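You operate a simulated robot arm through the tools that you are given. There is no shell and no other tool. Be economical: measure what you need, move in short steps, check, and stop when the job is done.

The job below is to be done with a simulated robot arm. You get a single attempt, and the scene is never put back.

## Task
Press the three rail pegs home, then oil the top of the rail.
Fine: dark cube on the pegs, then back; one pump stroke on the grey sponge, back in its tray after. A coat counts when it lies all over at full strength: go over it till it gets no stronger.

Only the result counts: the job must be done as asked and must still hold three seconds after the hand-in. Knocking over, shifting, dropping, spilling or breaking anything else fails it.

## Robot
A 6-joint arm with a two-finger parallel gripper, fixed in place. Base frame: the origin is at the foot of the arm, x ahead of it, y to its left, z up; the work surface is at about z = 0. Lengths are in mm, angles in degrees, forces in N, time in s.
With the tool pointing down near the work surface it reaches from about 140 to 580 mm from the base axis. Its first joint turns from -66.0 to 66.0 degrees. Payload 2.1 kg.
The TCP is the grasp point between the finger pads, 30 mm short of the fingertips. In the tool frame z runs along the fingers and y along their closing line. The gripper opens to 94 mm. The fingers are 28 mm wide and 10 mm thick; the gripper's body (50 by 96 mm) begins 55 mm behind the TCP.
Orientation is that of the tool frame in the base frame, as [roll, pitch, yaw] about the fixed x, y, z axes, in that order (R = Rz(yaw) Ry(pitch) Rx(roll)). With the fingers straight down and closing along the base's y, the tool's x points along the base's -x, its y along +y and its z along -z.

## Interface
- The arm moves only by the tool move_arm. Its argument "moves" is a list that holds one entry, the list of rows, each a list of 7 numbers: the gripper command, from -1 (shut) to 1 (fully open), values between in proportion, then the shift along the base's x, y, z in mm, then the turn, a rotation vector about the base's x, y, z in degrees. In form: [[[fingers, tx, ty, tz, ax, ay, az], ...]]. A call has 1 to 10 rows; each row shifts and turns the commanded pose from where the row before left it. Rows are played at 5 a second. More than 50 mm and 8.6 degrees between two rows, or a gripper value outside its range, and nothing of the call is played. Where a pose cannot be reached the arm comes as near as it can. A force on the tool above 50 N (or 10 N above the force at the start of the call, whichever is more), or a blocked arm, ends the call early, and 0.2 s more pass. Each finger travels about 72 mm/s and halts on what it meets, pressing with about 22 N; the grip force reading is that of the motor and also rises with nothing between the fingers. The clock runs only during rows and for 0.2 s after the last one: add rows that do not move to give the fingers time. The reply holds the time, the measured pose of the TCP, the force on the tool along the base axes, the opening and the grip force, in the units named above and with some noise, with the torque about the TCP (base axes, N m) and any sound that the robot's microphone picked up, and new pictures: "views" is both (left out), scene, wrist or none.
- Cameras (640 x 400 px; columns grow to the right, rows downward): "scene" is fixed at [43.7, -360, 494.8]; the picture's right is [0.88, -0.48, 0.00], its down [-0.22, -0.40, -0.89] and it looks along [0.43, 0.78, -0.46] (base axes); focal length 310 px, centre (320, 200). "wrist" rides on the gripper at [76, 14, -103] in the tool frame; the picture's right is [-0.18, 0.98, 0.00], its down [-0.75, -0.14, -0.64] and it looks along [-0.63, -0.12, 0.77] (tool axes); focal length 243 px, centre (320, 200). There is no depth. A picture from a camera that has moved, and an enlarged one, comes with that camera's place and axes in the base frame and with its lens.
- close_up(camera, box): a new picture of the part [left, top, right, bottom] of that camera's present view, enlarged. The clock stands still meanwhile.
- close_job(): hands the job in; it is judged then, once.

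Go step by step. Nothing tells you positions but the pictures and the camera data: compare them with the known pose of the tool, close in by small moves and look again before you grip or let go. The budget is 120 turns and 200 pictures, counting those below and the enlarged ones. Unless the task says otherwise, let go and move clear before handing in, and close with one line.

The tools are called after "Emit:" as name(argument=value, ...) on one line, values as JSON. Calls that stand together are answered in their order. move_arm: Moves the arm, as the interface text tells. Its arguments: {"type":"object","properties":{"moves":{"type":"array","items":{"type":"array","items":{"type":"array","items":{"type":"number"}}}},"views":{"type":"string","enum":["both","scene","wrist","none"]}},"required":["moves"]} The other tools are called the same way: close_up (camera, box) takes an enlarged picture of a part of a camera's view; close_job () hands the job in.

At the start:

```text
time_s: 0.0
tool_pos: [270.0, 121.1, 374.2]
orientation: [179.9, 0.0, 180.0]
contact_force: [-0.1, 0.1, -0.3]
moment: [0.02, -0.03, 0.0]
gripper_width: 94.0
finger_force: 0.2
```

scene: 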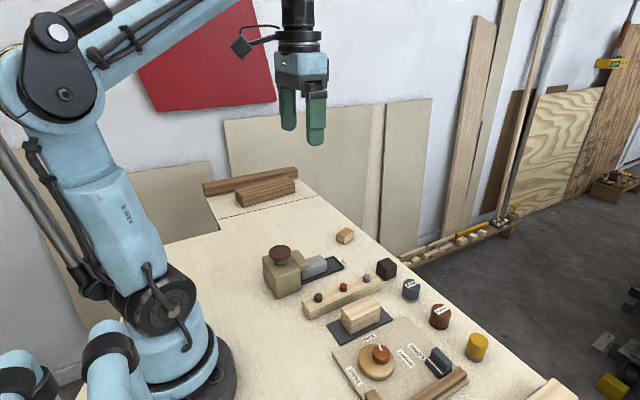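
wrist: 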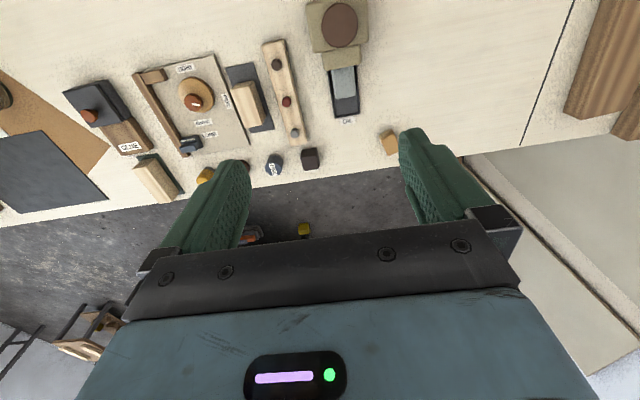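

I see a rail with three pegs, a dark cube near its end, a pump box with a grey sponge in a tray, and other items. I'll take enlarged views to measure positions.

Emit:
close_up(camera="scene", box=[240, 220, 440, 345])

Emit:
close_up(camera="wrist", box=[220, 0, 420, 125])

Emit:
close_up(camera="wrist", box=[220, 60, 420, 185])

```text
3.20 times, centred on (340, 282) of scene
camera zoom: at [43.7, -360.0, 494.8], right [0.88, -0.48, 0.0], down [-0.22, -0.4, -0.89], along [0.43, 0.78, -0.46], focal length 992 px, centre (256, -64)
```

zoom: 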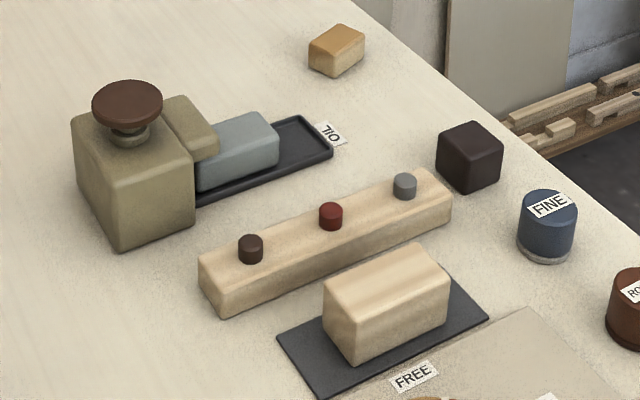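

```text
3.20 times, centred on (320, 62) of wrist
camera zoom: at [194.7, 135.5, 475.4], right [0.18, 0.98, 0.0], down [0.75, -0.14, 0.64], along [0.63, -0.12, -0.77], focal length 776 px, centre (320, 640)
```

zoom: 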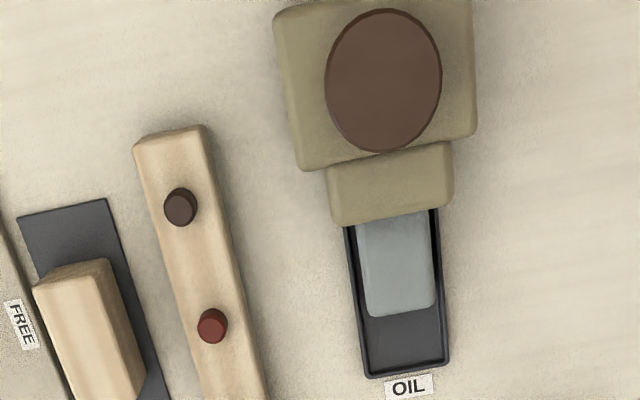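

```text
3.20 times, centred on (320, 122) of wrist
camera zoom: at [194.7, 135.5, 475.4], right [0.18, 0.98, 0.0], down [0.75, -0.14, 0.64], along [0.63, -0.12, -0.77], focal length 776 px, centre (320, 448)
```

zoom: 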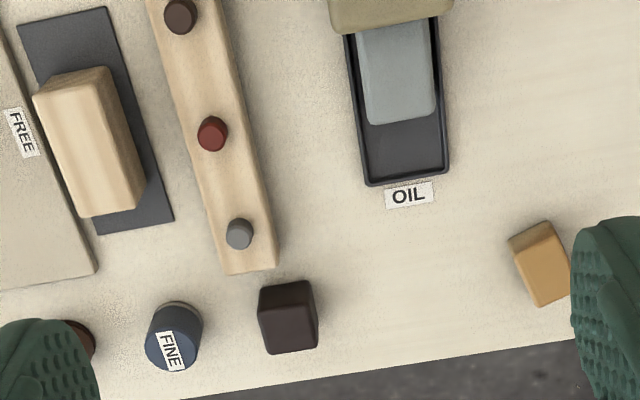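

The pegs lie along x at about x=262/322/382, y=50, and the cube is near (447,66). I'll move above the cube for a close look.

Emit:
move_arm(moves=[[[1, 28, -9, -33, 0, 0, 0], [1, 28, -9, -33, 0, 0, 0], [1, 28, -9, -33, 0, 0, 0], [1, 28, -9, -33, 0, 0, 0], [1, 28, -9, -33, 0, 0, 0], [1, 28, -10, -33, 0, 0, 0]]])

```text
time_s: 1.4
tool_pos: [440.3, 66.5, 173.4]
orientation: [179.9, 0.0, 179.9]
contact_force: [-0.4, -0.3, -0.4]
moment: [0.0, -0.03, 0.03]
gripper_width: 93.9
finger_force: 0.0
camera wrist: at [363.4, 81.4, 276.1], right [0.18, 0.98, 0.0], down [0.75, -0.14, 0.64], along [0.63, -0.12, -0.77], focal length 243 px, centre (320, 200)
```

scene: 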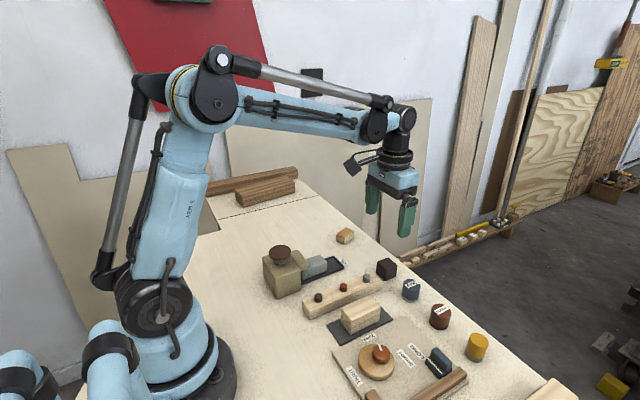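
wrist: 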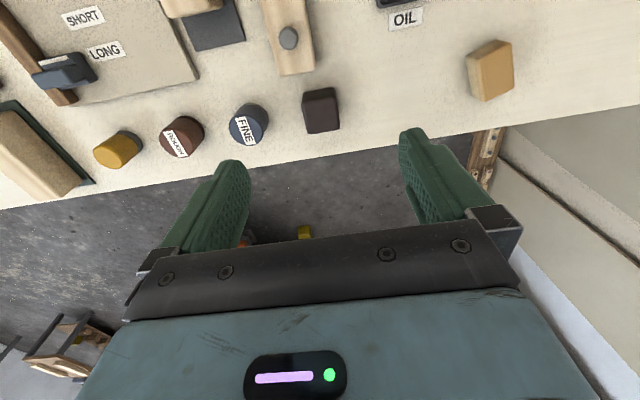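

Emit:
close_up(camera="wrist", box=[230, 20, 390, 160])

Emit:
close_up(camera="scene", box=[330, 240, 430, 310])

```text
2.86 times, centred on (310, 90) of wrist
camera zoom: at [363.4, 81.4, 276.1], right [0.18, 0.98, 0.0], down [0.75, -0.14, 0.64], along [0.63, -0.12, -0.77], focal length 693 px, centre (349, 514)
```

zoom: 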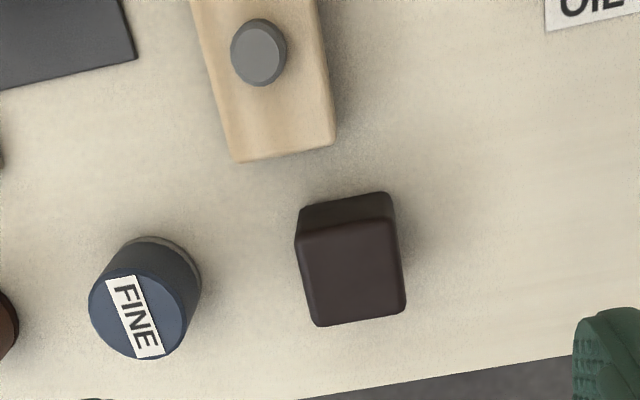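

```text
5.71 times, centred on (380, 275) of scene
camera zoom: at [43.7, -360.0, 494.8], right [0.88, -0.48, 0.0], down [-0.22, -0.4, -0.89], along [0.43, 0.78, -0.46], focal length 1772 px, centre (-23, -229)
```

zoom: 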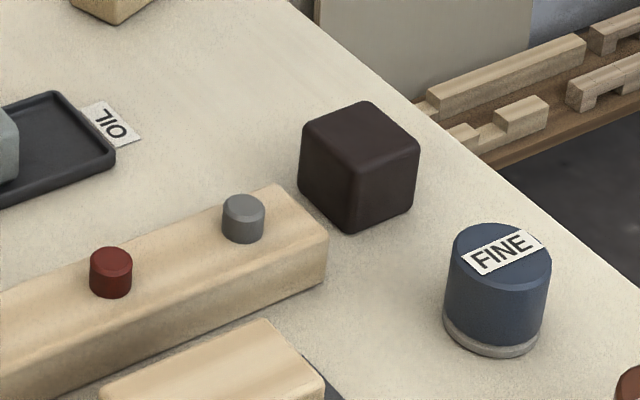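

The cube is about 36 mm, at (454,65), aligned with the axes. I'll narrow the fingers to clear the FINE can and come down partway.

Emit:
move_arm(moves=[[[0.3, 14, -1, 0, 0, 0, 0], [0.3, 0, 0, -35, 0, 0, 0], [0.3, 0, 0, -35, 0, 0, 0], [0.3, 0, 0, -10, 0, 0, 0], [0.3, 0, 0, 0, 0, 0, 0]]])

```text
time_s: 2.6
tool_pos: [452.6, 64.5, 94.7]
orientation: [179.9, 0.1, -180.0]
contact_force: [0.5, 0.2, 0.0]
moment: [0.03, 0.0, 0.0]
gripper_width: 61.1
finger_force: 0.0
camera wrist: at [376.2, 79.6, 196.6], right [0.18, 0.98, 0.0], down [0.75, -0.14, 0.64], along [0.63, -0.12, -0.77], focal length 243 px, centre (320, 200)
```

scene: 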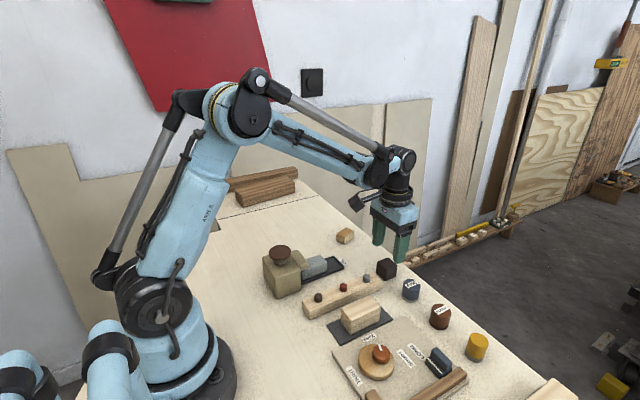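
wrist: 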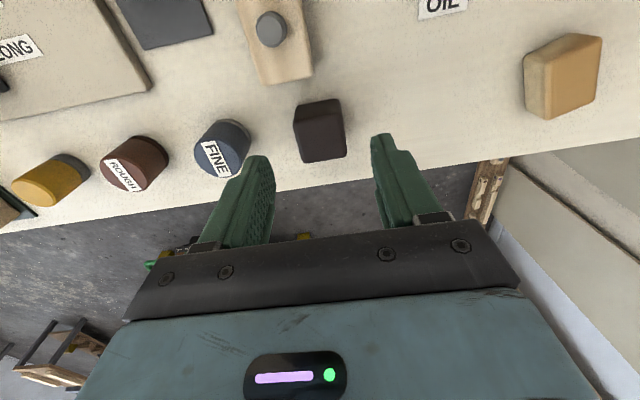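

The cube sits centred between the fingers. I'll descend and grip.

Emit:
move_arm(moves=[[[0.3, -1, 1, -25, 0, 0, 0], [0.3, 0, 0, -22, 0, 0, 0], [0.3, 0, 0, -10, 0, 0, 0], [0.3, 0, 0, 0, 0, 0, 0]]])

Emit:
close_up(camera="wrist", box=[220, 80, 420, 205])

```text
time_s: 3.6
tool_pos: [450.9, 65.3, 39.2]
orientation: [179.8, 0.1, 180.0]
contact_force: [-0.5, 0.0, 0.0]
moment: [-0.01, -0.02, 0.01]
gripper_width: 61.2
finger_force: 0.1
camera wrist: at [374.3, 80.6, 140.1], right [0.18, 0.98, 0.0], down [0.75, -0.14, 0.64], along [0.63, -0.12, -0.77], focal length 243 px, centre (320, 200)
```

scene: 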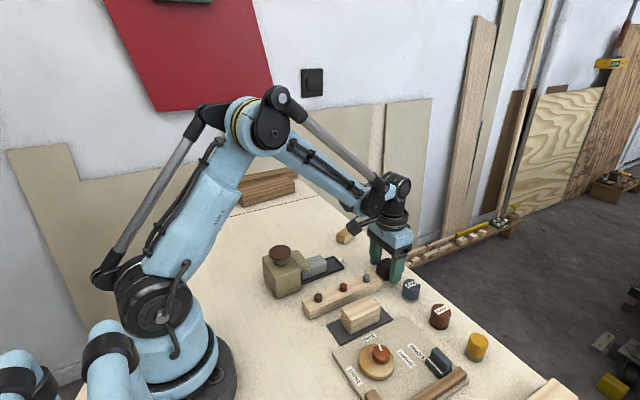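
wrist: 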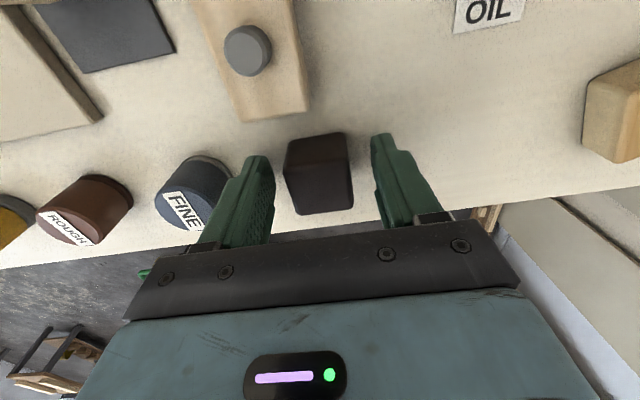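

```text
3.20 times, centred on (320, 142) of wrist
camera zoom: at [374.3, 80.6, 140.1], right [0.18, 0.98, 0.0], down [0.75, -0.14, 0.64], along [0.63, -0.12, -0.77], focal length 776 px, centre (320, 384)
```

zoom: 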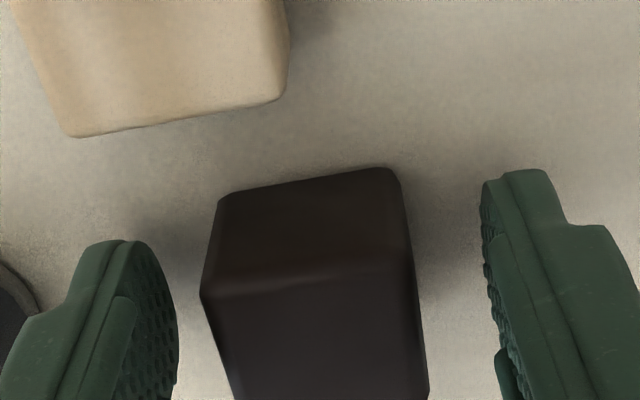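

Tips are around the cube, which centres about 2–3 mm further in x. I'll adjust and close.

Emit:
move_arm(moves=[[[0.3, 2, 0, 0, 0, 0, 0], [-0.1, 0, 0, 0, 0, 0, 0], [-0.3, 0, 0, 0, 0, 0, 0], [-1, 0, 0, 0, 0, 0, 0], [-1, 0, 0, 0, 0, 0, 0], [-1, 0, 0, 0, 0, 0, 0]]], views="wrist")

```text
time_s: 5.0
tool_pos: [452.8, 66.5, 38.0]
orientation: [179.9, 0.1, -180.0]
contact_force: [0.2, -0.2, 0.7]
moment: [0.01, 0.01, -0.03]
gripper_width: 39.5
finger_force: 21.8
camera wrist: at [377.0, 80.5, 140.2], right [0.18, 0.98, 0.0], down [0.75, -0.14, 0.64], along [0.63, -0.12, -0.77], focal length 243 px, centre (320, 200)
```

wrist: 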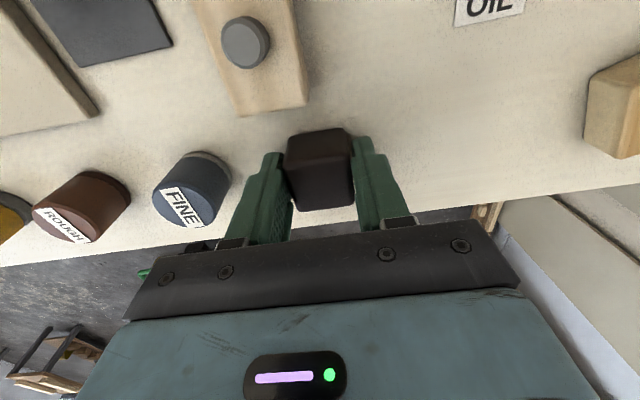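

Gripped; the cube is 40 mm. I'll lift it and go over the grey peg near (384,52).

Emit:
move_arm(moves=[[[-1, 0, 0, 25, 0, 0, 0], [-1, 0, 0, 35, 0, 0, 0], [-1, -24, -5, 0, 0, 0, 0], [-1, -24, -5, 0, 0, 0, 0], [-1, -23, -5, 0, 0, 0, 0], [-1, 0, 0, 0, 0, 0, 0]]])

Emit:
close_up(camera="scene", box=[280, 200, 440, 320])

Emit:
close_up(camera="wrist", box=[220, 60, 420, 185])

```text
time_s: 6.4
tool_pos: [381.3, 50.5, 99.3]
orientation: [179.9, -0.1, 179.9]
contact_force: [0.4, 0.0, -1.3]
moment: [-0.02, -0.03, -0.01]
gripper_width: 39.4
finger_force: 22.0
camera wrist: at [305.5, 65.0, 200.8], right [0.18, 0.98, 0.0], down [0.75, -0.14, 0.64], along [0.63, -0.12, -0.77], focal length 243 px, centre (320, 200)
```

scene: 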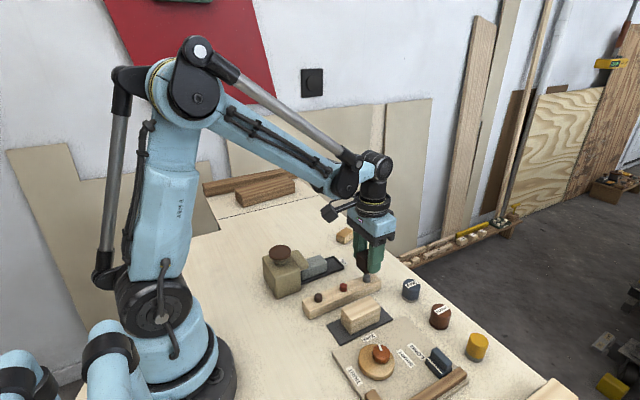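
wrist: 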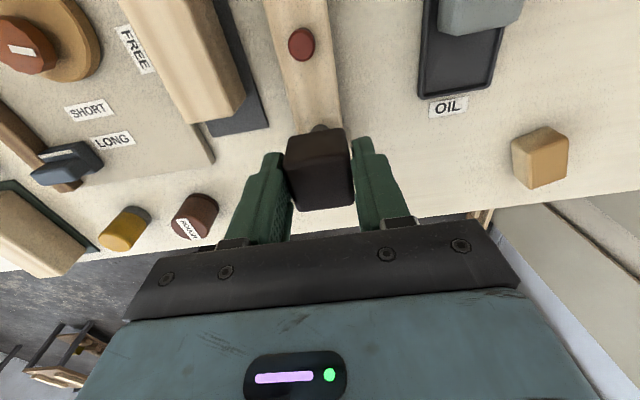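

```text
3.33 times, centred on (360, 260) of scene
camera zoom: at [43.7, -360.0, 494.8], right [0.88, -0.48, 0.0], down [-0.22, -0.4, -0.89], along [0.43, 0.78, -0.46], focal length 1034 px, centre (187, 0)
```

zoom: 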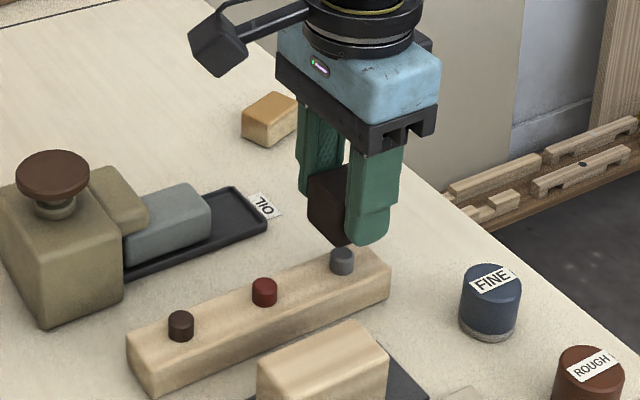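

```text
3.20 times, centred on (320, 122) of wrist
camera zoom: at [305.5, 65.0, 200.8], right [0.18, 0.98, 0.0], down [0.75, -0.14, 0.64], along [0.63, -0.12, -0.77], focal length 776 px, centre (320, 448)
```

zoom: 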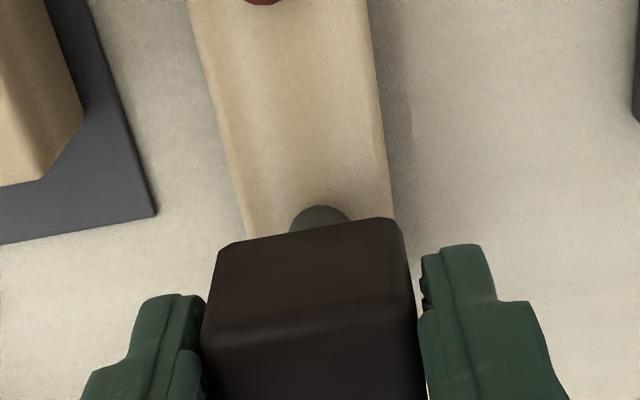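

The grey peg is under the cube. I'll descend and press slowly.

Emit:
move_arm(moves=[[[-1, -2, 1, -16, 0, 0, 0], [-1, 0, 0, -3, 0, 0, 0], [-1, 0, 0, -3, 0, 0, 0], [-1, 0, 0, -3, 0, 0, 0], [-1, 0, 0, -2, 0, 0, 0]]])

Emit:
close_up(camera="scene", box=[280, 200, 440, 320])

```text
time_s: 7.6
tool_pos: [381.3, 51.7, 71.6]
orientation: [179.9, 0.0, 179.9]
contact_force: [-1.0, 0.6, 3.5]
moment: [-0.01, 0.04, 0.03]
gripper_width: 39.1
finger_force: 21.9
camera wrist: at [304.9, 66.1, 173.7], right [0.18, 0.98, 0.0], down [0.75, -0.14, 0.64], along [0.63, -0.12, -0.77], focal length 243 px, centre (320, 200)
```

scene: 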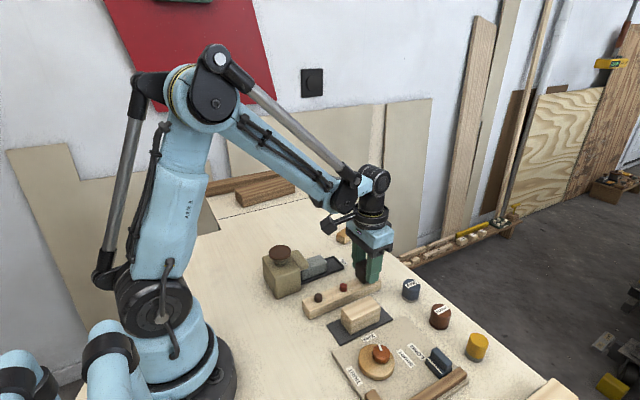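
wrist: 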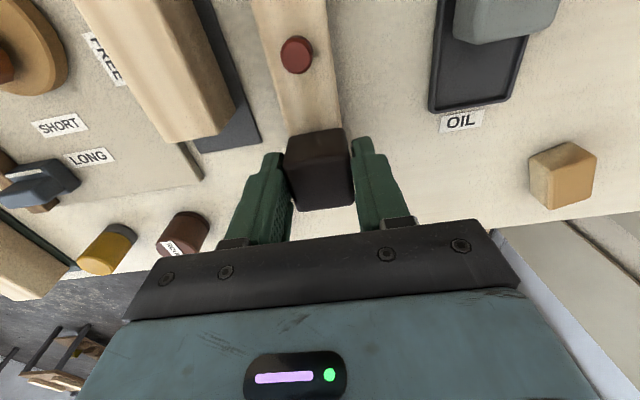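

```text
3.33 times, centred on (360, 260) of scene
camera zoom: at [43.7, -360.0, 494.8], right [0.88, -0.48, 0.0], down [-0.22, -0.4, -0.89], along [0.43, 0.78, -0.46], focal length 1034 px, centre (187, 0)
```

zoom: 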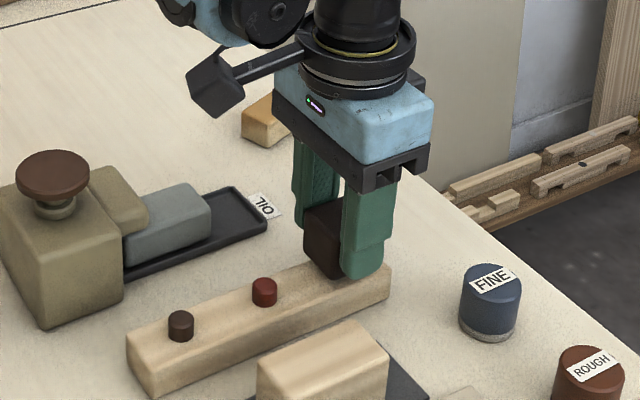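

Contact has just begun. I'll continue in small steps.

Emit:
move_arm(moves=[[[-1, 0, 0, -2, 0, 0, 0], [-1, 0, 0, -2, 0, 0, 0]]], views="none")

Emit:
move_arm(moves=[[[-1, 0, 0, -2, 0, 0, 0], [-1, 0, 0, -2, 0, 0, 0]]], views="wrist")

```text
time_s: 8.2
tool_pos: [381.6, 50.9, 67.7]
orientation: [180.0, -0.1, 180.0]
contact_force: [0.1, -1.7, 4.4]
moment: [-0.01, -0.05, 0.01]
gripper_width: 39.1
finger_force: 22.1
```

```text
time_s: 8.8
tool_pos: [380.9, 51.1, 64.3]
orientation: [-180.0, 0.1, -179.9]
contact_force: [0.2, -3.1, 19.0]
moment: [-0.02, -0.03, -0.03]
gripper_width: 39.7
finger_force: 21.8
camera wrist: at [304.8, 66.4, 165.5], right [0.18, 0.98, 0.0], down [0.75, -0.14, 0.64], along [0.63, -0.12, -0.77], focal length 243 px, centre (320, 200)
```

wrist: 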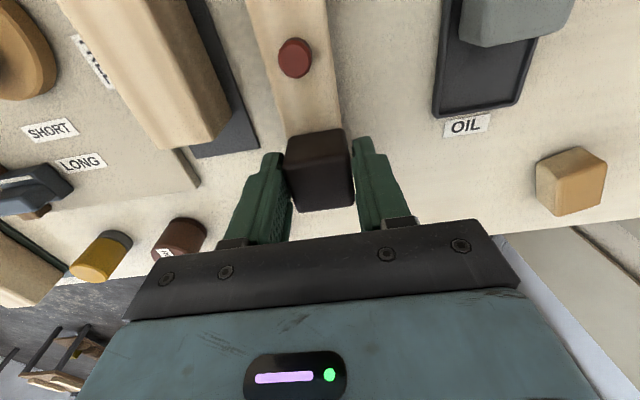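

Force jumped to 19 N, probably the stop. One more millimetre, then I'll lift and look.

Emit:
move_arm(moves=[[[-1, 0, 0, -1, 0, 0, 0], [-1, 0, 0, 0, 0, 0, 0]]], views="none")

Emit:
move_arm(moves=[[[-1, 0, 0, 10, 0, 0, 0], [-1, 0, 0, 25, 0, 0, 0], [-1, -30, 0, 0, 0, 0, 0], [-1, -30, 0, 0, 0, 0, 0], [-1, 0, 0, 0, 0, 0, 0]]])

Emit:
close_up(camera="scene", box=[280, 220, 420, 325])

Emit:
close_up(camera="wrist", box=[220, 60, 420, 185])

```text
time_s: 9.4
tool_pos: [381.4, 52.2, 63.5]
orientation: [-180.0, 0.0, -180.0]
contact_force: [0.8, -4.3, 17.7]
moment: [-0.03, -0.02, 0.0]
gripper_width: 39.8
finger_force: 22.5
```

```text
time_s: 10.6
tool_pos: [320.5, 52.6, 97.0]
orientation: [179.9, 0.1, -179.9]
contact_force: [0.5, -0.4, -0.8]
moment: [0.0, 0.0, 0.0]
gripper_width: 39.7
finger_force: 21.5
camera wrist: at [243.8, 67.6, 200.1], right [0.18, 0.98, 0.0], down [0.75, -0.14, 0.64], along [0.63, -0.12, -0.77], focal length 243 px, centre (320, 200)
```

scene: 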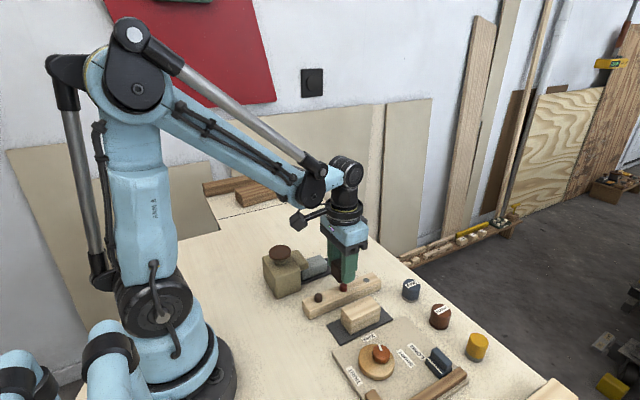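
wrist: 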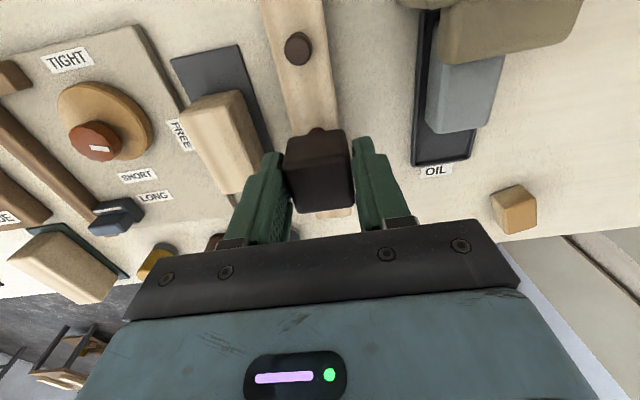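

```text
3.81 times, centred on (350, 272) of scene
camera zoom: at [43.7, -360.0, 494.8], right [0.88, -0.48, 0.0], down [-0.22, -0.4, -0.89], along [0.43, 0.78, -0.46], focal length 1181 px, centre (206, -76)
```

zoom: 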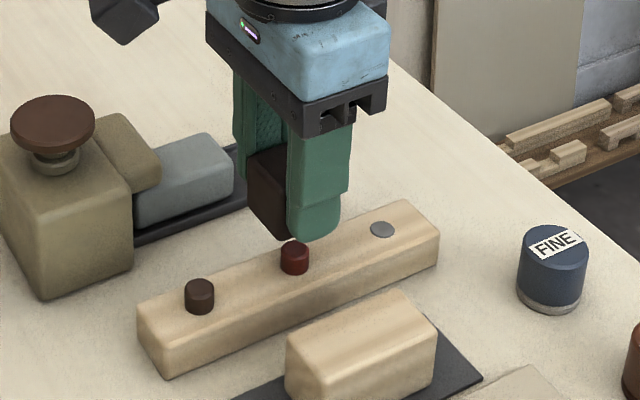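

```text
3.20 times, centred on (320, 122) of wrist
camera zoom: at [243.8, 67.6, 200.1], right [0.18, 0.98, 0.0], down [0.75, -0.14, 0.64], along [0.63, -0.12, -0.77], focal length 776 px, centre (320, 448)
```

zoom: 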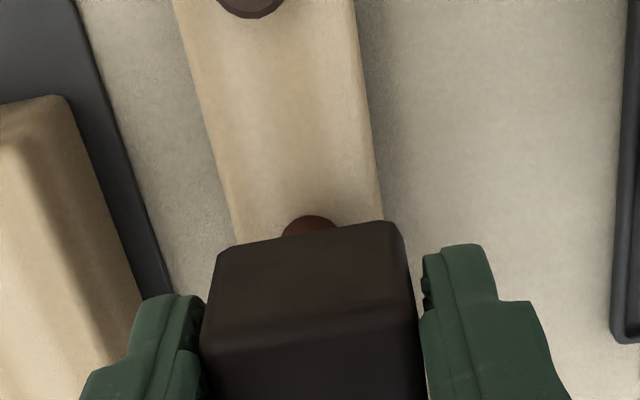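

The grey peg is flush. Next, press the red peg the same way.

Emit:
move_arm(moves=[[[-1, 0, 0, -20, 0, 0, 0], [-1, 0, 0, -5, 0, 0, 0], [-1, 0, 0, -3, 0, 0, 0], [-1, 0, 0, -2, 0, 0, 0], [-1, 0, 0, -2, 0, 0, 0], [-1, 0, 0, -2, 0, 0, 0]]], views="none")

Emit:
move_arm(moves=[[[-1, 0, 0, -1, 0, 0, 0], [-1, 0, 0, 0, 0, 0, 0]]], views="none")

```text
time_s: 12.0
tool_pos: [319.9, 52.6, 62.8]
orientation: [-179.9, 0.0, -179.9]
contact_force: [1.9, -1.8, 4.1]
moment: [-0.04, -0.05, 0.04]
gripper_width: 39.5
finger_force: 22.3
```

```text
time_s: 12.6
tool_pos: [320.1, 52.9, 63.1]
orientation: [180.0, -0.1, 180.0]
contact_force: [-0.8, -0.7, 18.8]
moment: [-0.03, -0.04, -0.03]
gripper_width: 39.7
finger_force: 22.4
```

Force again reached about 19 N at the same height. Next, the dark peg.

Emit:
move_arm(moves=[[[-1, 0, 0, 10, 0, 0, 0], [-1, 0, 0, 25, 0, 0, 0], [-1, -30, 0, 0, 0, 0, 0], [-1, -30, 0, 0, 0, 0, 0], [-1, 0, 0, 0, 0, 0, 0]]], views="wrist")

Emit:
close_up(camera="scene", box=[280, 220, 420, 325])

Emit:
close_up(camera="wrist", box=[220, 60, 420, 185])

```text
time_s: 13.8
tool_pos: [259.7, 50.2, 98.7]
orientation: [179.9, 0.1, 179.9]
contact_force: [0.1, -0.3, -0.6]
moment: [-0.04, 0.0, -0.03]
gripper_width: 39.6
finger_force: 21.6
camera wrist: at [184.0, 65.9, 200.5], right [0.18, 0.98, 0.0], down [0.75, -0.14, 0.64], along [0.63, -0.12, -0.77], focal length 243 px, centre (320, 200)
```

wrist: 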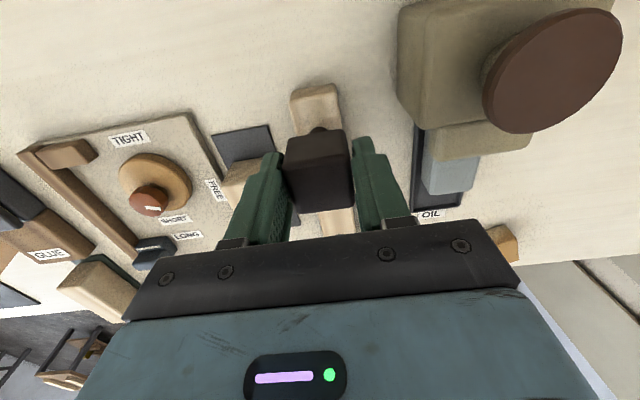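

```text
3.81 times, centred on (350, 272) of scene
camera zoom: at [43.7, -360.0, 494.8], right [0.88, -0.48, 0.0], down [-0.22, -0.4, -0.89], along [0.43, 0.78, -0.46], focal length 1181 px, centre (206, -76)
```

zoom: 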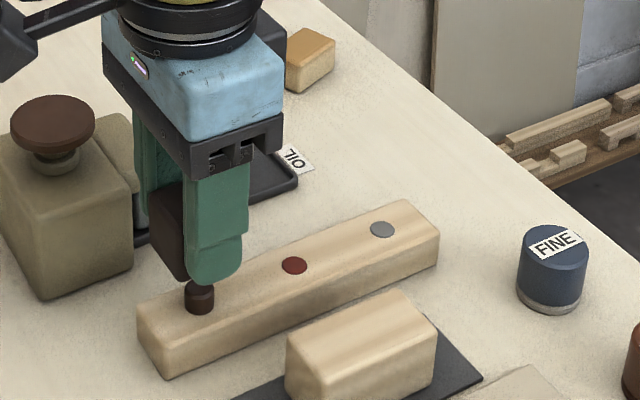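

```text
3.20 times, centred on (320, 122) of wrist
camera zoom: at [184.0, 65.9, 200.5], right [0.18, 0.98, 0.0], down [0.75, -0.14, 0.64], along [0.63, -0.12, -0.77], focal length 776 px, centre (320, 448)
```

zoom: 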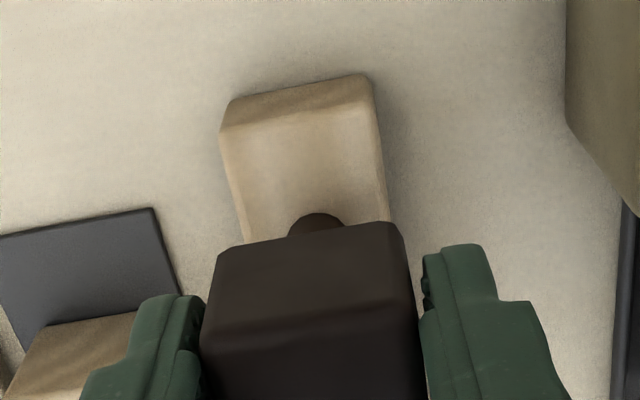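

The red peg is flush. The dark peg is under the cube; pressing.

Emit:
move_arm(moves=[[[-1, 0, 0, -20, 0, 0, 0], [-1, 0, 0, -5, 0, 0, 0], [-1, 0, 0, -3, 0, 0, 0], [-1, 0, 0, -2, 0, 0, 0], [-1, 0, 0, -2, 0, 0, 0], [-1, 0, 0, -2, 0, 0, 0]]], views="none")

Emit:
move_arm(moves=[[[-1, 0, 0, -1, 0, 0, 0], [-1, 0, 0, 0, 0, 0, 0]]], views="none")

```text
time_s: 15.2
tool_pos: [261.3, 51.7, 63.9]
orientation: [180.0, 0.0, -180.0]
contact_force: [-1.7, 0.3, 4.3]
moment: [0.01, 0.04, -0.01]
gripper_width: 39.6
finger_force: 22.1
```

```text
time_s: 15.8
tool_pos: [261.8, 52.7, 62.6]
orientation: [180.0, 0.1, -179.9]
contact_force: [1.9, 1.4, 13.5]
moment: [0.07, -0.02, 0.01]
gripper_width: 39.5
finger_force: 21.5
```

Pressed. Lift, look, and carry the cube back to its place.

Emit:
move_arm(moves=[[[-1, 0, 0, 17, 0, 0, 0], [-1, 0, 0, 20, 0, 0, 0], [-1, 40, 3, 0, 0, 0, 0], [-1, 40, 3, 0, 0, 0, 0], [-1, 40, 3, 0, 0, 0, 0], [-1, 40, 3, 0, 0, 0, 0], [-1, 33, 2, 0, 0, 0, 0], [-1, 0, 0, 0, 0, 0, 0]]])

Emit:
close_up(camera="scene", box=[280, 220, 420, 325])

```text
time_s: 17.6
tool_pos: [454.0, 67.2, 98.7]
orientation: [179.9, 0.0, -179.9]
contact_force: [0.2, -0.5, -0.7]
moment: [0.0, 0.04, -0.02]
gripper_width: 39.9
finger_force: 22.4
camera wrist: at [378.7, 81.8, 200.9], right [0.18, 0.98, 0.0], down [0.75, -0.14, 0.64], along [0.63, -0.12, -0.77], focal length 243 px, centre (320, 200)
```

scene: 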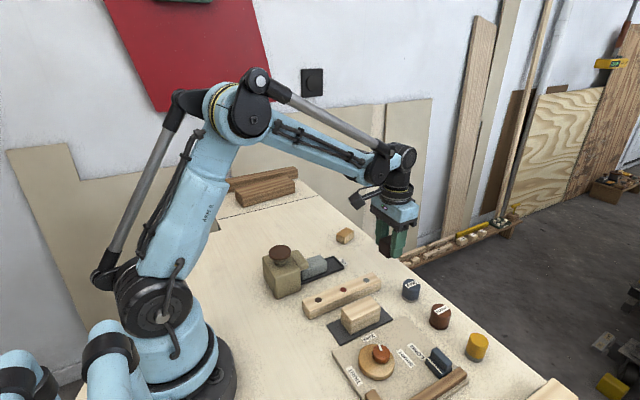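
wrist: 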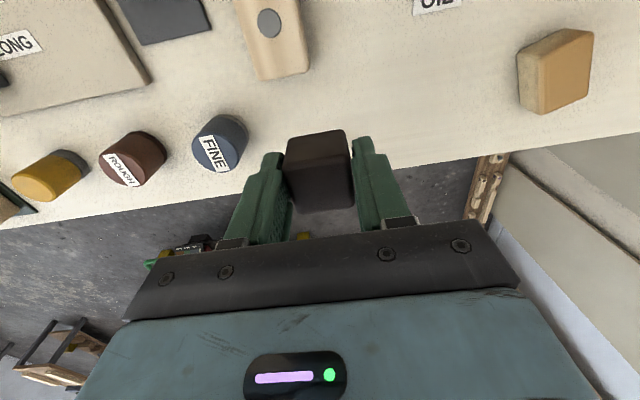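

```text
3.81 times, centred on (350, 272) of scene
camera zoom: at [43.7, -360.0, 494.8], right [0.88, -0.48, 0.0], down [-0.22, -0.4, -0.89], along [0.43, 0.78, -0.46], focal length 1181 px, centre (206, -76)
```

zoom: 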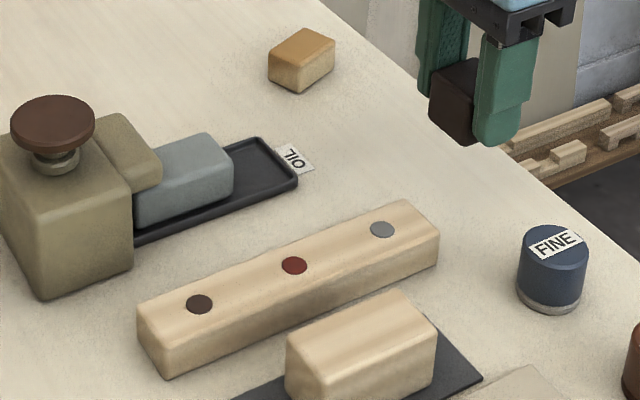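

All three pegs are flush. Lowering the cube back.

Emit:
move_arm(moves=[[[-1, 0, 0, -30, 0, 0, 0], [-1, 0, 0, -20, 0, 0, 0], [-1, 0, 0, -8, 0, 0, 0], [-1, 0, 0, -2, 0, 0, 0], [-1, 0, 0, 0, 0, 0, 0]]], views="none")

Emit:
move_arm(moves=[[[-1, 0, 0, -1, 0, 0, 0], [-1, 0, 0, 0, 0, 0, 0]]], views="wrist")

```text
time_s: 18.8
tool_pos: [453.4, 65.5, 39.6]
orientation: [180.0, 0.0, -179.9]
contact_force: [-1.1, 0.8, -0.8]
moment: [-0.03, -0.01, -0.01]
gripper_width: 39.6
finger_force: 21.5
```

```text
time_s: 19.4
tool_pos: [453.5, 66.5, 38.8]
orientation: [179.9, 0.1, -180.0]
contact_force: [-0.4, 0.3, -0.7]
moment: [0.0, -0.02, 0.03]
gripper_width: 39.6
finger_force: 22.0
camera wrist: at [377.5, 81.0, 140.3], right [0.18, 0.98, 0.0], down [0.75, -0.14, 0.64], along [0.63, -0.12, -0.77], focal length 243 px, centre (320, 200)
```

wrist: 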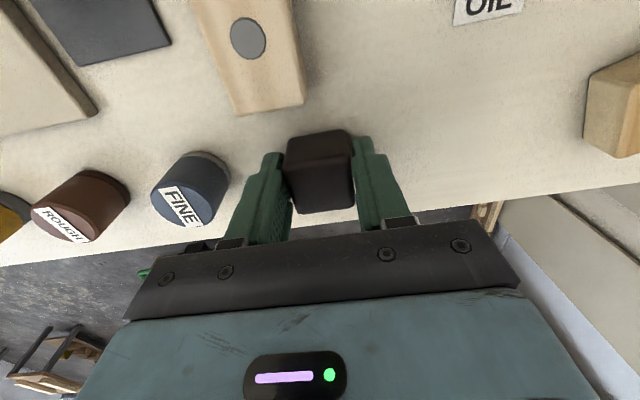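

It isn't bearing weight yet; lowering a bit more.

Emit:
move_arm(moves=[[[-1, 0, 0, -0.7, 0, 0, 0], [-1, 0, 0, 0, 0, 0, 0]]], views="none")

```text
time_s: 20.0
tool_pos: [453.9, 66.7, 38.3]
orientation: [180.0, 0.0, 180.0]
contact_force: [-0.4, 0.5, -0.1]
moment: [-0.03, 0.01, 0.02]
gripper_width: 39.6
finger_force: 21.3
```

Emit:
move_arm(moves=[[[-1, 0, 0, -0.5, 0, 0, 0], [-1, 0, 0, 0, 0, 0, 0]]], views="none")

```text
time_s: 20.6
tool_pos: [454.3, 65.6, 38.9]
orientation: [180.0, 0.0, -180.0]
contact_force: [-0.1, -0.2, -0.7]
moment: [-0.02, -0.01, -0.01]
gripper_width: 39.6
finger_force: 21.8
```

Emit:
move_arm(moves=[[[-1, 0, 0, -1, 0, 0, 0], [-1, 0, 0, 0, 0, 0, 0]]], views="none")

```text
time_s: 21.2
tool_pos: [452.8, 66.0, 36.3]
orientation: [180.0, 0.1, 179.9]
contact_force: [-0.4, -1.6, 12.3]
moment: [-0.02, 0.0, 0.0]
gripper_width: 39.7
finger_force: 21.8
```

Seated. Release and rise.

Emit:
move_arm(moves=[[[-1, 0, 0, 0.7, 0, 0, 0], [0.1, 0, 0, 0, 0, 0, 0], [0.3, 0, 0, 0, 0, 0, 0], [0.3, 0, 0, 0, 0, 0, 0], [0.3, 0, 0, 30, 0, 0, 0], [0.3, 0, 0, 40, 0, 0, 0], [0.3, 0, 0, 45, 0, 0, 0]]])

Emit:
close_up(camera="scene", box=[330, 240, 430, 310])

```text
time_s: 22.8
tool_pos: [452.9, 65.4, 155.7]
orientation: [179.9, -0.1, 180.0]
contact_force: [0.0, -0.3, -0.5]
moment: [-0.02, -0.02, -0.02]
gripper_width: 61.3
finger_force: 0.0
camera wrist: at [377.0, 82.0, 256.6], right [0.18, 0.98, 0.0], down [0.75, -0.14, 0.64], along [0.63, -0.12, -0.77], focal length 243 px, centre (320, 200)
```

scene: 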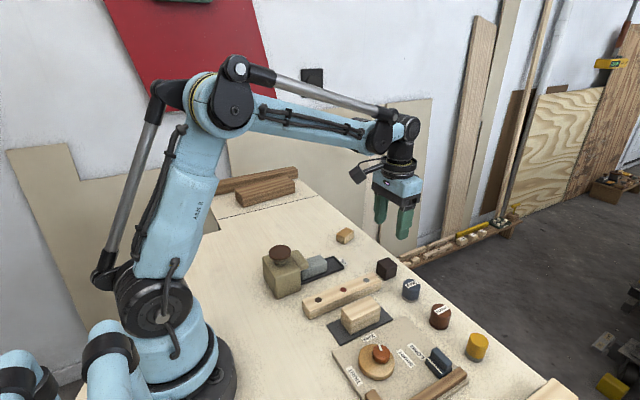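
wrist: 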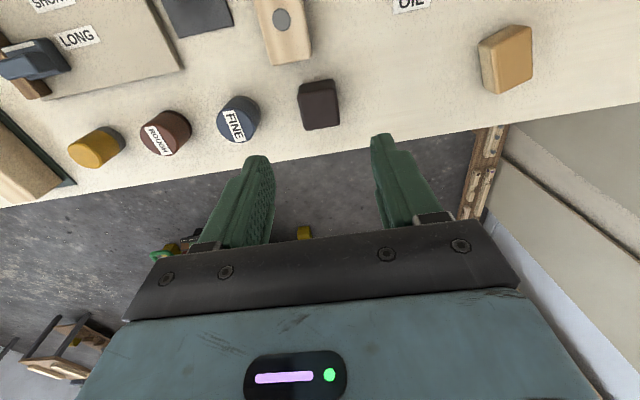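

```text
5.71 times, centred on (380, 275) of scene
camera zoom: at [43.7, -360.0, 494.8], right [0.88, -0.48, 0.0], down [-0.22, -0.4, -0.89], along [0.43, 0.78, -0.46], focal length 1772 px, centre (-23, -229)
```

zoom: 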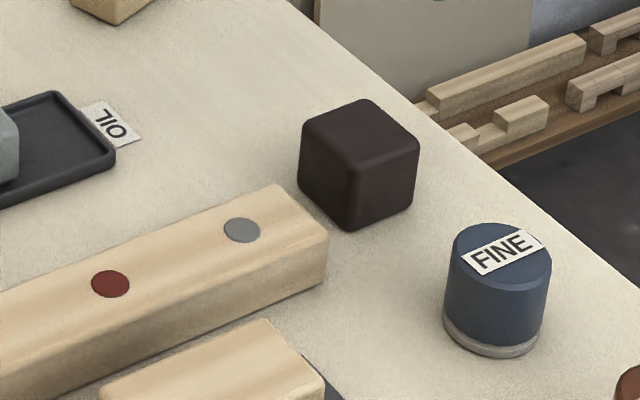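

The cube is back in place. Now to the pump knob, around (227,154) with its top near z=93; I'll close the fingers and move above it.

Emit:
move_arm(moves=[[[-1, -37, 14, 4, 0, 0, 0], [-1, -37, 14, 4, 0, 0, 0], [-1, -38, 15, 3, 0, 0, 0], [-1, -38, 15, 0, 0, 0, 0], [-1, -38, 15, 0, 0, 0, 0], [-1, -38, 15, 0, 0, 0, 0], [-1, 0, 0, 0, 0, 0, 0]]])

Emit:
close_up(camera="scene", box=[240, 170, 380, 300])

Emit:
close_up(camera="wrist", box=[220, 60, 420, 185])

```text
time_s: 24.4
tool_pos: [228.5, 154.8, 161.6]
orientation: [179.9, 0.0, 180.0]
contact_force: [0.4, -0.3, 0.3]
moment: [0.01, -0.01, -0.03]
gripper_width: 0.0
finger_force: 22.2
camera wrist: at [151.8, 169.8, 263.6], right [0.18, 0.98, 0.0], down [0.75, -0.14, 0.64], along [0.63, -0.12, -0.77], focal length 243 px, centre (320, 200)
```

scene: 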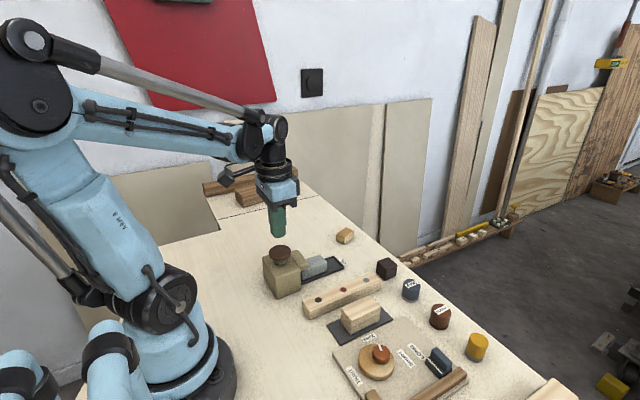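
wrist: 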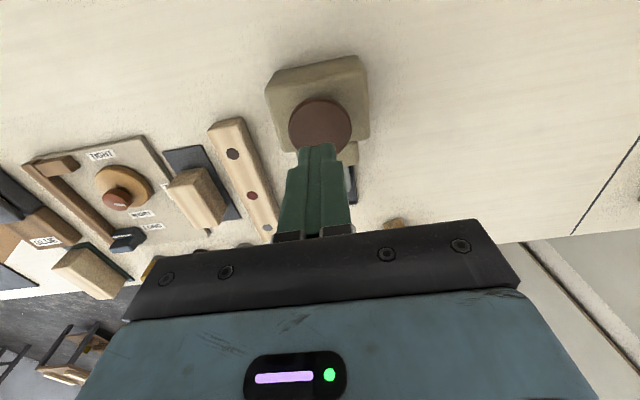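

```text
3.08 times, centred on (310, 235) of scene
camera zoom: at [43.7, -360.0, 494.8], right [0.88, -0.48, 0.0], down [-0.22, -0.4, -0.89], along [0.43, 0.78, -0.46], focal length 954 px, centre (351, 92)
```

zoom: 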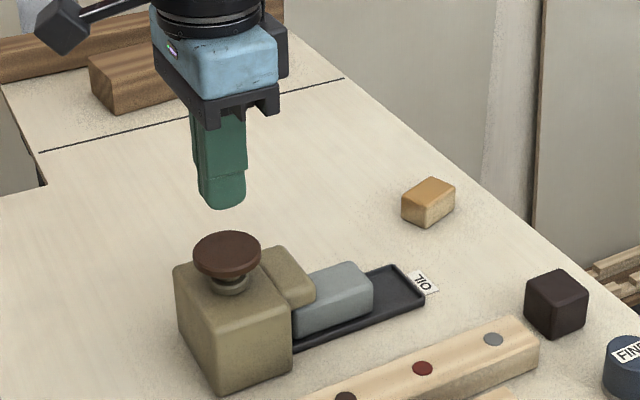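

```text
3.20 times, centred on (320, 122) of wrist
camera zoom: at [151.8, 169.8, 263.6], right [0.18, 0.98, 0.0], down [0.75, -0.14, 0.64], along [0.63, -0.12, -0.77], focal length 776 px, centre (320, 448)
```

zoom: 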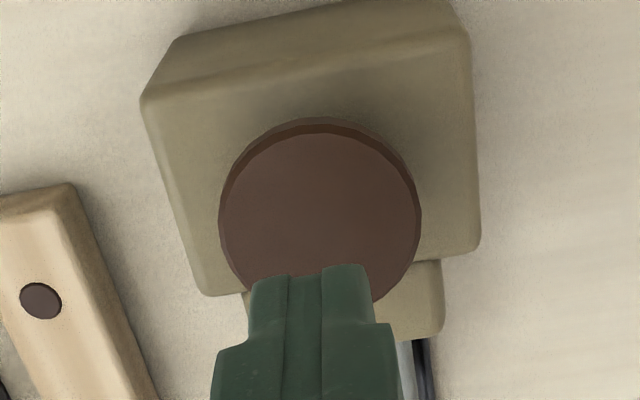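

The knob is centred at (226,155), slightly back from the tool. I'll descend and press until the stop.

Emit:
move_arm(moves=[[[-1, -2, 0, -25, 0, 0, 0], [-1, 0, 0, -8, 0, 0, 0], [-1, 0, 0, -3, 0, 0, 0], [-1, 0, 0, -3, 0, 0, 0]]], views="none")

Emit:
move_arm(moves=[[[-1, 0, 0, -2, 0, 0, 0], [-1, 0, 0, -2, 0, 0, 0]]], views="scene")

```text
time_s: 25.4
tool_pos: [225.6, 153.6, 123.4]
orientation: [179.9, 0.0, -180.0]
contact_force: [0.7, 0.0, 0.6]
moment: [-0.04, 0.0, 0.03]
gripper_width: 0.2
finger_force: 22.0
```

```text
time_s: 26.0
tool_pos: [225.6, 152.6, 118.5]
orientation: [179.9, -0.1, 179.9]
contact_force: [-0.3, -0.2, 1.9]
moment: [-0.02, 0.01, -0.02]
gripper_width: 0.1
finger_force: 21.8
```

scene: 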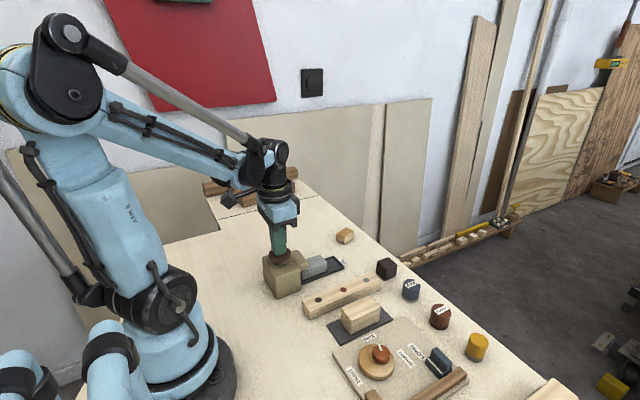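

Contact at tips ≈ z 89. I'll keep pressing down.

Emit:
move_arm(moves=[[[-1, 0, 0, -2, 0, 0, 0], [-1, 0, 0, -2, 0, 0, 0], [-1, 0, 0, -2, 0, 0, 0]]], views="none")

Emit:
move_arm(moves=[[[-1, 0, 0, -2, 0, 0, 0], [-1, 0, 0, -2, 0, 0, 0]]], views="none")

Emit:
close_up(camera="scene", box=[240, 200, 380, 310])

```text
time_s: 26.8
tool_pos: [226.7, 154.2, 113.1]
orientation: [179.9, 0.0, 180.0]
contact_force: [2.0, 0.3, 5.2]
moment: [-0.04, -0.08, 0.02]
gripper_width: 0.0
finger_force: 21.8
```

```text
time_s: 27.4
tool_pos: [225.9, 153.7, 108.7]
orientation: [-180.0, 0.0, -180.0]
contact_force: [3.5, -1.5, 7.4]
moment: [-0.04, -0.06, -0.01]
gripper_width: 0.2
finger_force: 22.1
```

```text
3.64 times, centred on (310, 255) of scene
camera zoom: at [43.7, -360.0, 494.8], right [0.88, -0.48, 0.0], down [-0.22, -0.4, -0.89], along [0.43, 0.78, -0.46], focal length 1127 px, centre (356, 0)
```

zoom: 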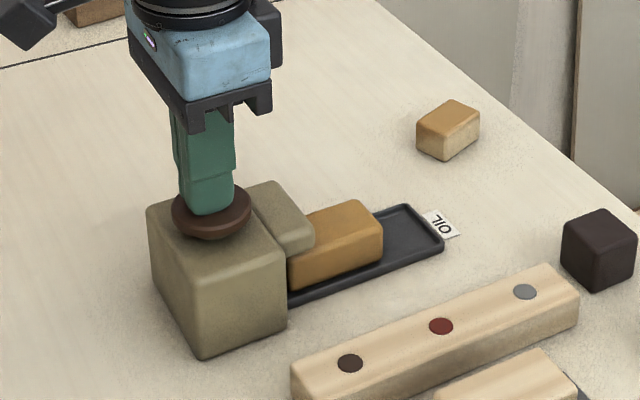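

The sponge turned amber: the stroke delivered oil. I'll rise straight off the knob and check.

Emit:
move_arm(moves=[[[-1, 0, 0, 10, 0, 0, 0], [-1, 0, 0, 20, 0, 0, 0], [-1, 0, 0, 30, 0, 0, 0], [-1, 0, 0, 10, 0, 0, 0]]], views="scene")

Emit:
close_up(camera="scene", box=[240, 200, 380, 310])

```text
time_s: 28.4
tool_pos: [225.6, 155.8, 180.1]
orientation: [180.0, -0.1, -180.0]
contact_force: [-0.6, -0.2, -0.5]
moment: [0.02, -0.05, -0.01]
gripper_width: 0.1
finger_force: 22.4
```

scene: 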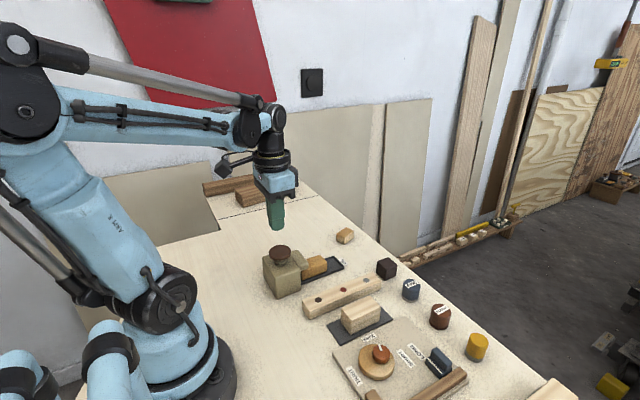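

```text
3.64 times, centred on (310, 255) of scene
camera zoom: at [43.7, -360.0, 494.8], right [0.88, -0.48, 0.0], down [-0.22, -0.4, -0.89], along [0.43, 0.78, -0.46], focal length 1127 px, centre (356, 0)
```

zoom: 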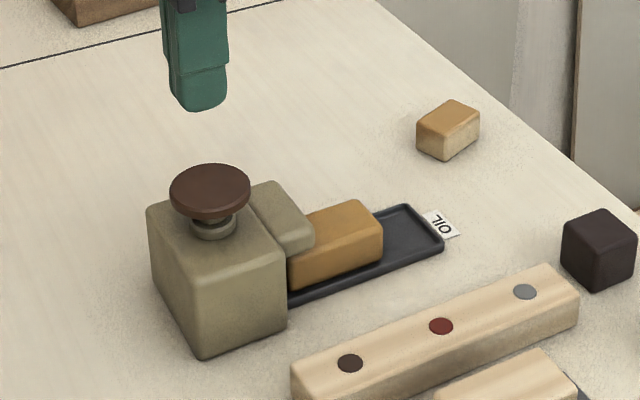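

The oil is on. I'll move over the sponge's free end with the gripper open to measure it.

Emit:
move_arm(moves=[[[0, 35, 0, 0, 0, 0, 0], [0.2, 35, 0, 0, 0, 0, 0], [0.3, 35, 0, -20, 0, 0, 0], [0.3, 0, 0, -20, 0, 0, 0], [0.3, 0, 0, 0, 0, 0, 0]]])

Emit:
close_up(camera="wrist", box=[220, 0, 420, 125])

Emit:
close_up(camera="wrist", box=[220, 60, 420, 185])

```text
time_s: 29.6
tool_pos: [329.8, 154.9, 140.7]
orientation: [179.9, 0.1, -180.0]
contact_force: [-0.9, 0.6, 0.2]
moment: [0.02, 0.01, 0.0]
gripper_width: 60.9
finger_force: 0.1
camera wrist: at [254.0, 169.5, 241.9], right [0.18, 0.98, 0.0], down [0.75, -0.14, 0.64], along [0.63, -0.12, -0.77], focal length 243 px, centre (320, 200)
```

scene: 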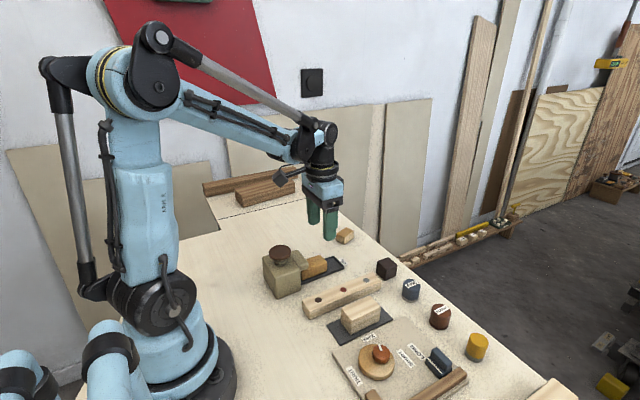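
wrist: 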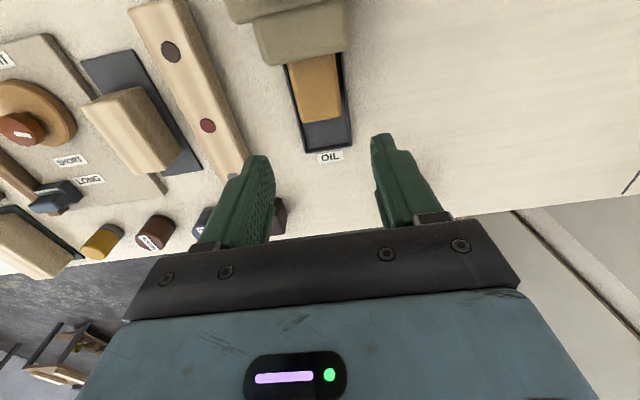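

```text
3.20 times, centred on (320, 62) of wrist
camera zoom: at [254.0, 169.5, 241.9], right [0.18, 0.98, 0.0], down [0.75, -0.14, 0.64], along [0.63, -0.12, -0.77], focal length 776 px, centre (320, 640)
```

zoom: 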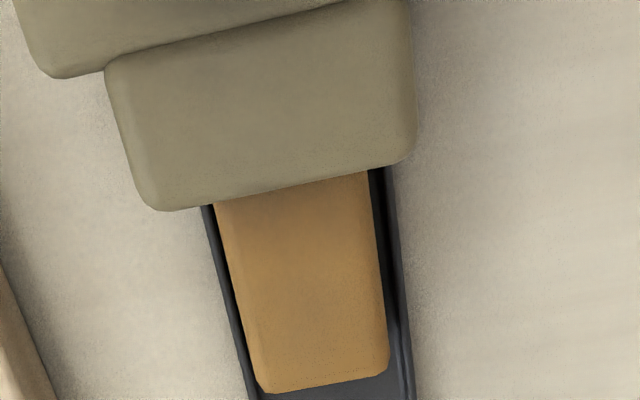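

```text
3.20 times, centred on (320, 122) of wrist
camera zoom: at [254.0, 169.5, 241.9], right [0.18, 0.98, 0.0], down [0.75, -0.14, 0.64], along [0.63, -0.12, -0.77], focal length 776 px, centre (320, 448)
```

zoom: 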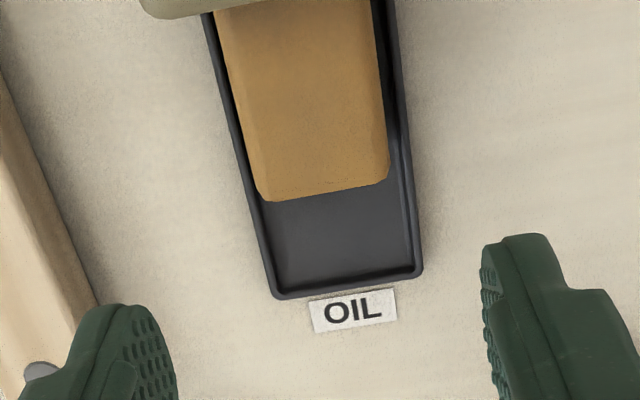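

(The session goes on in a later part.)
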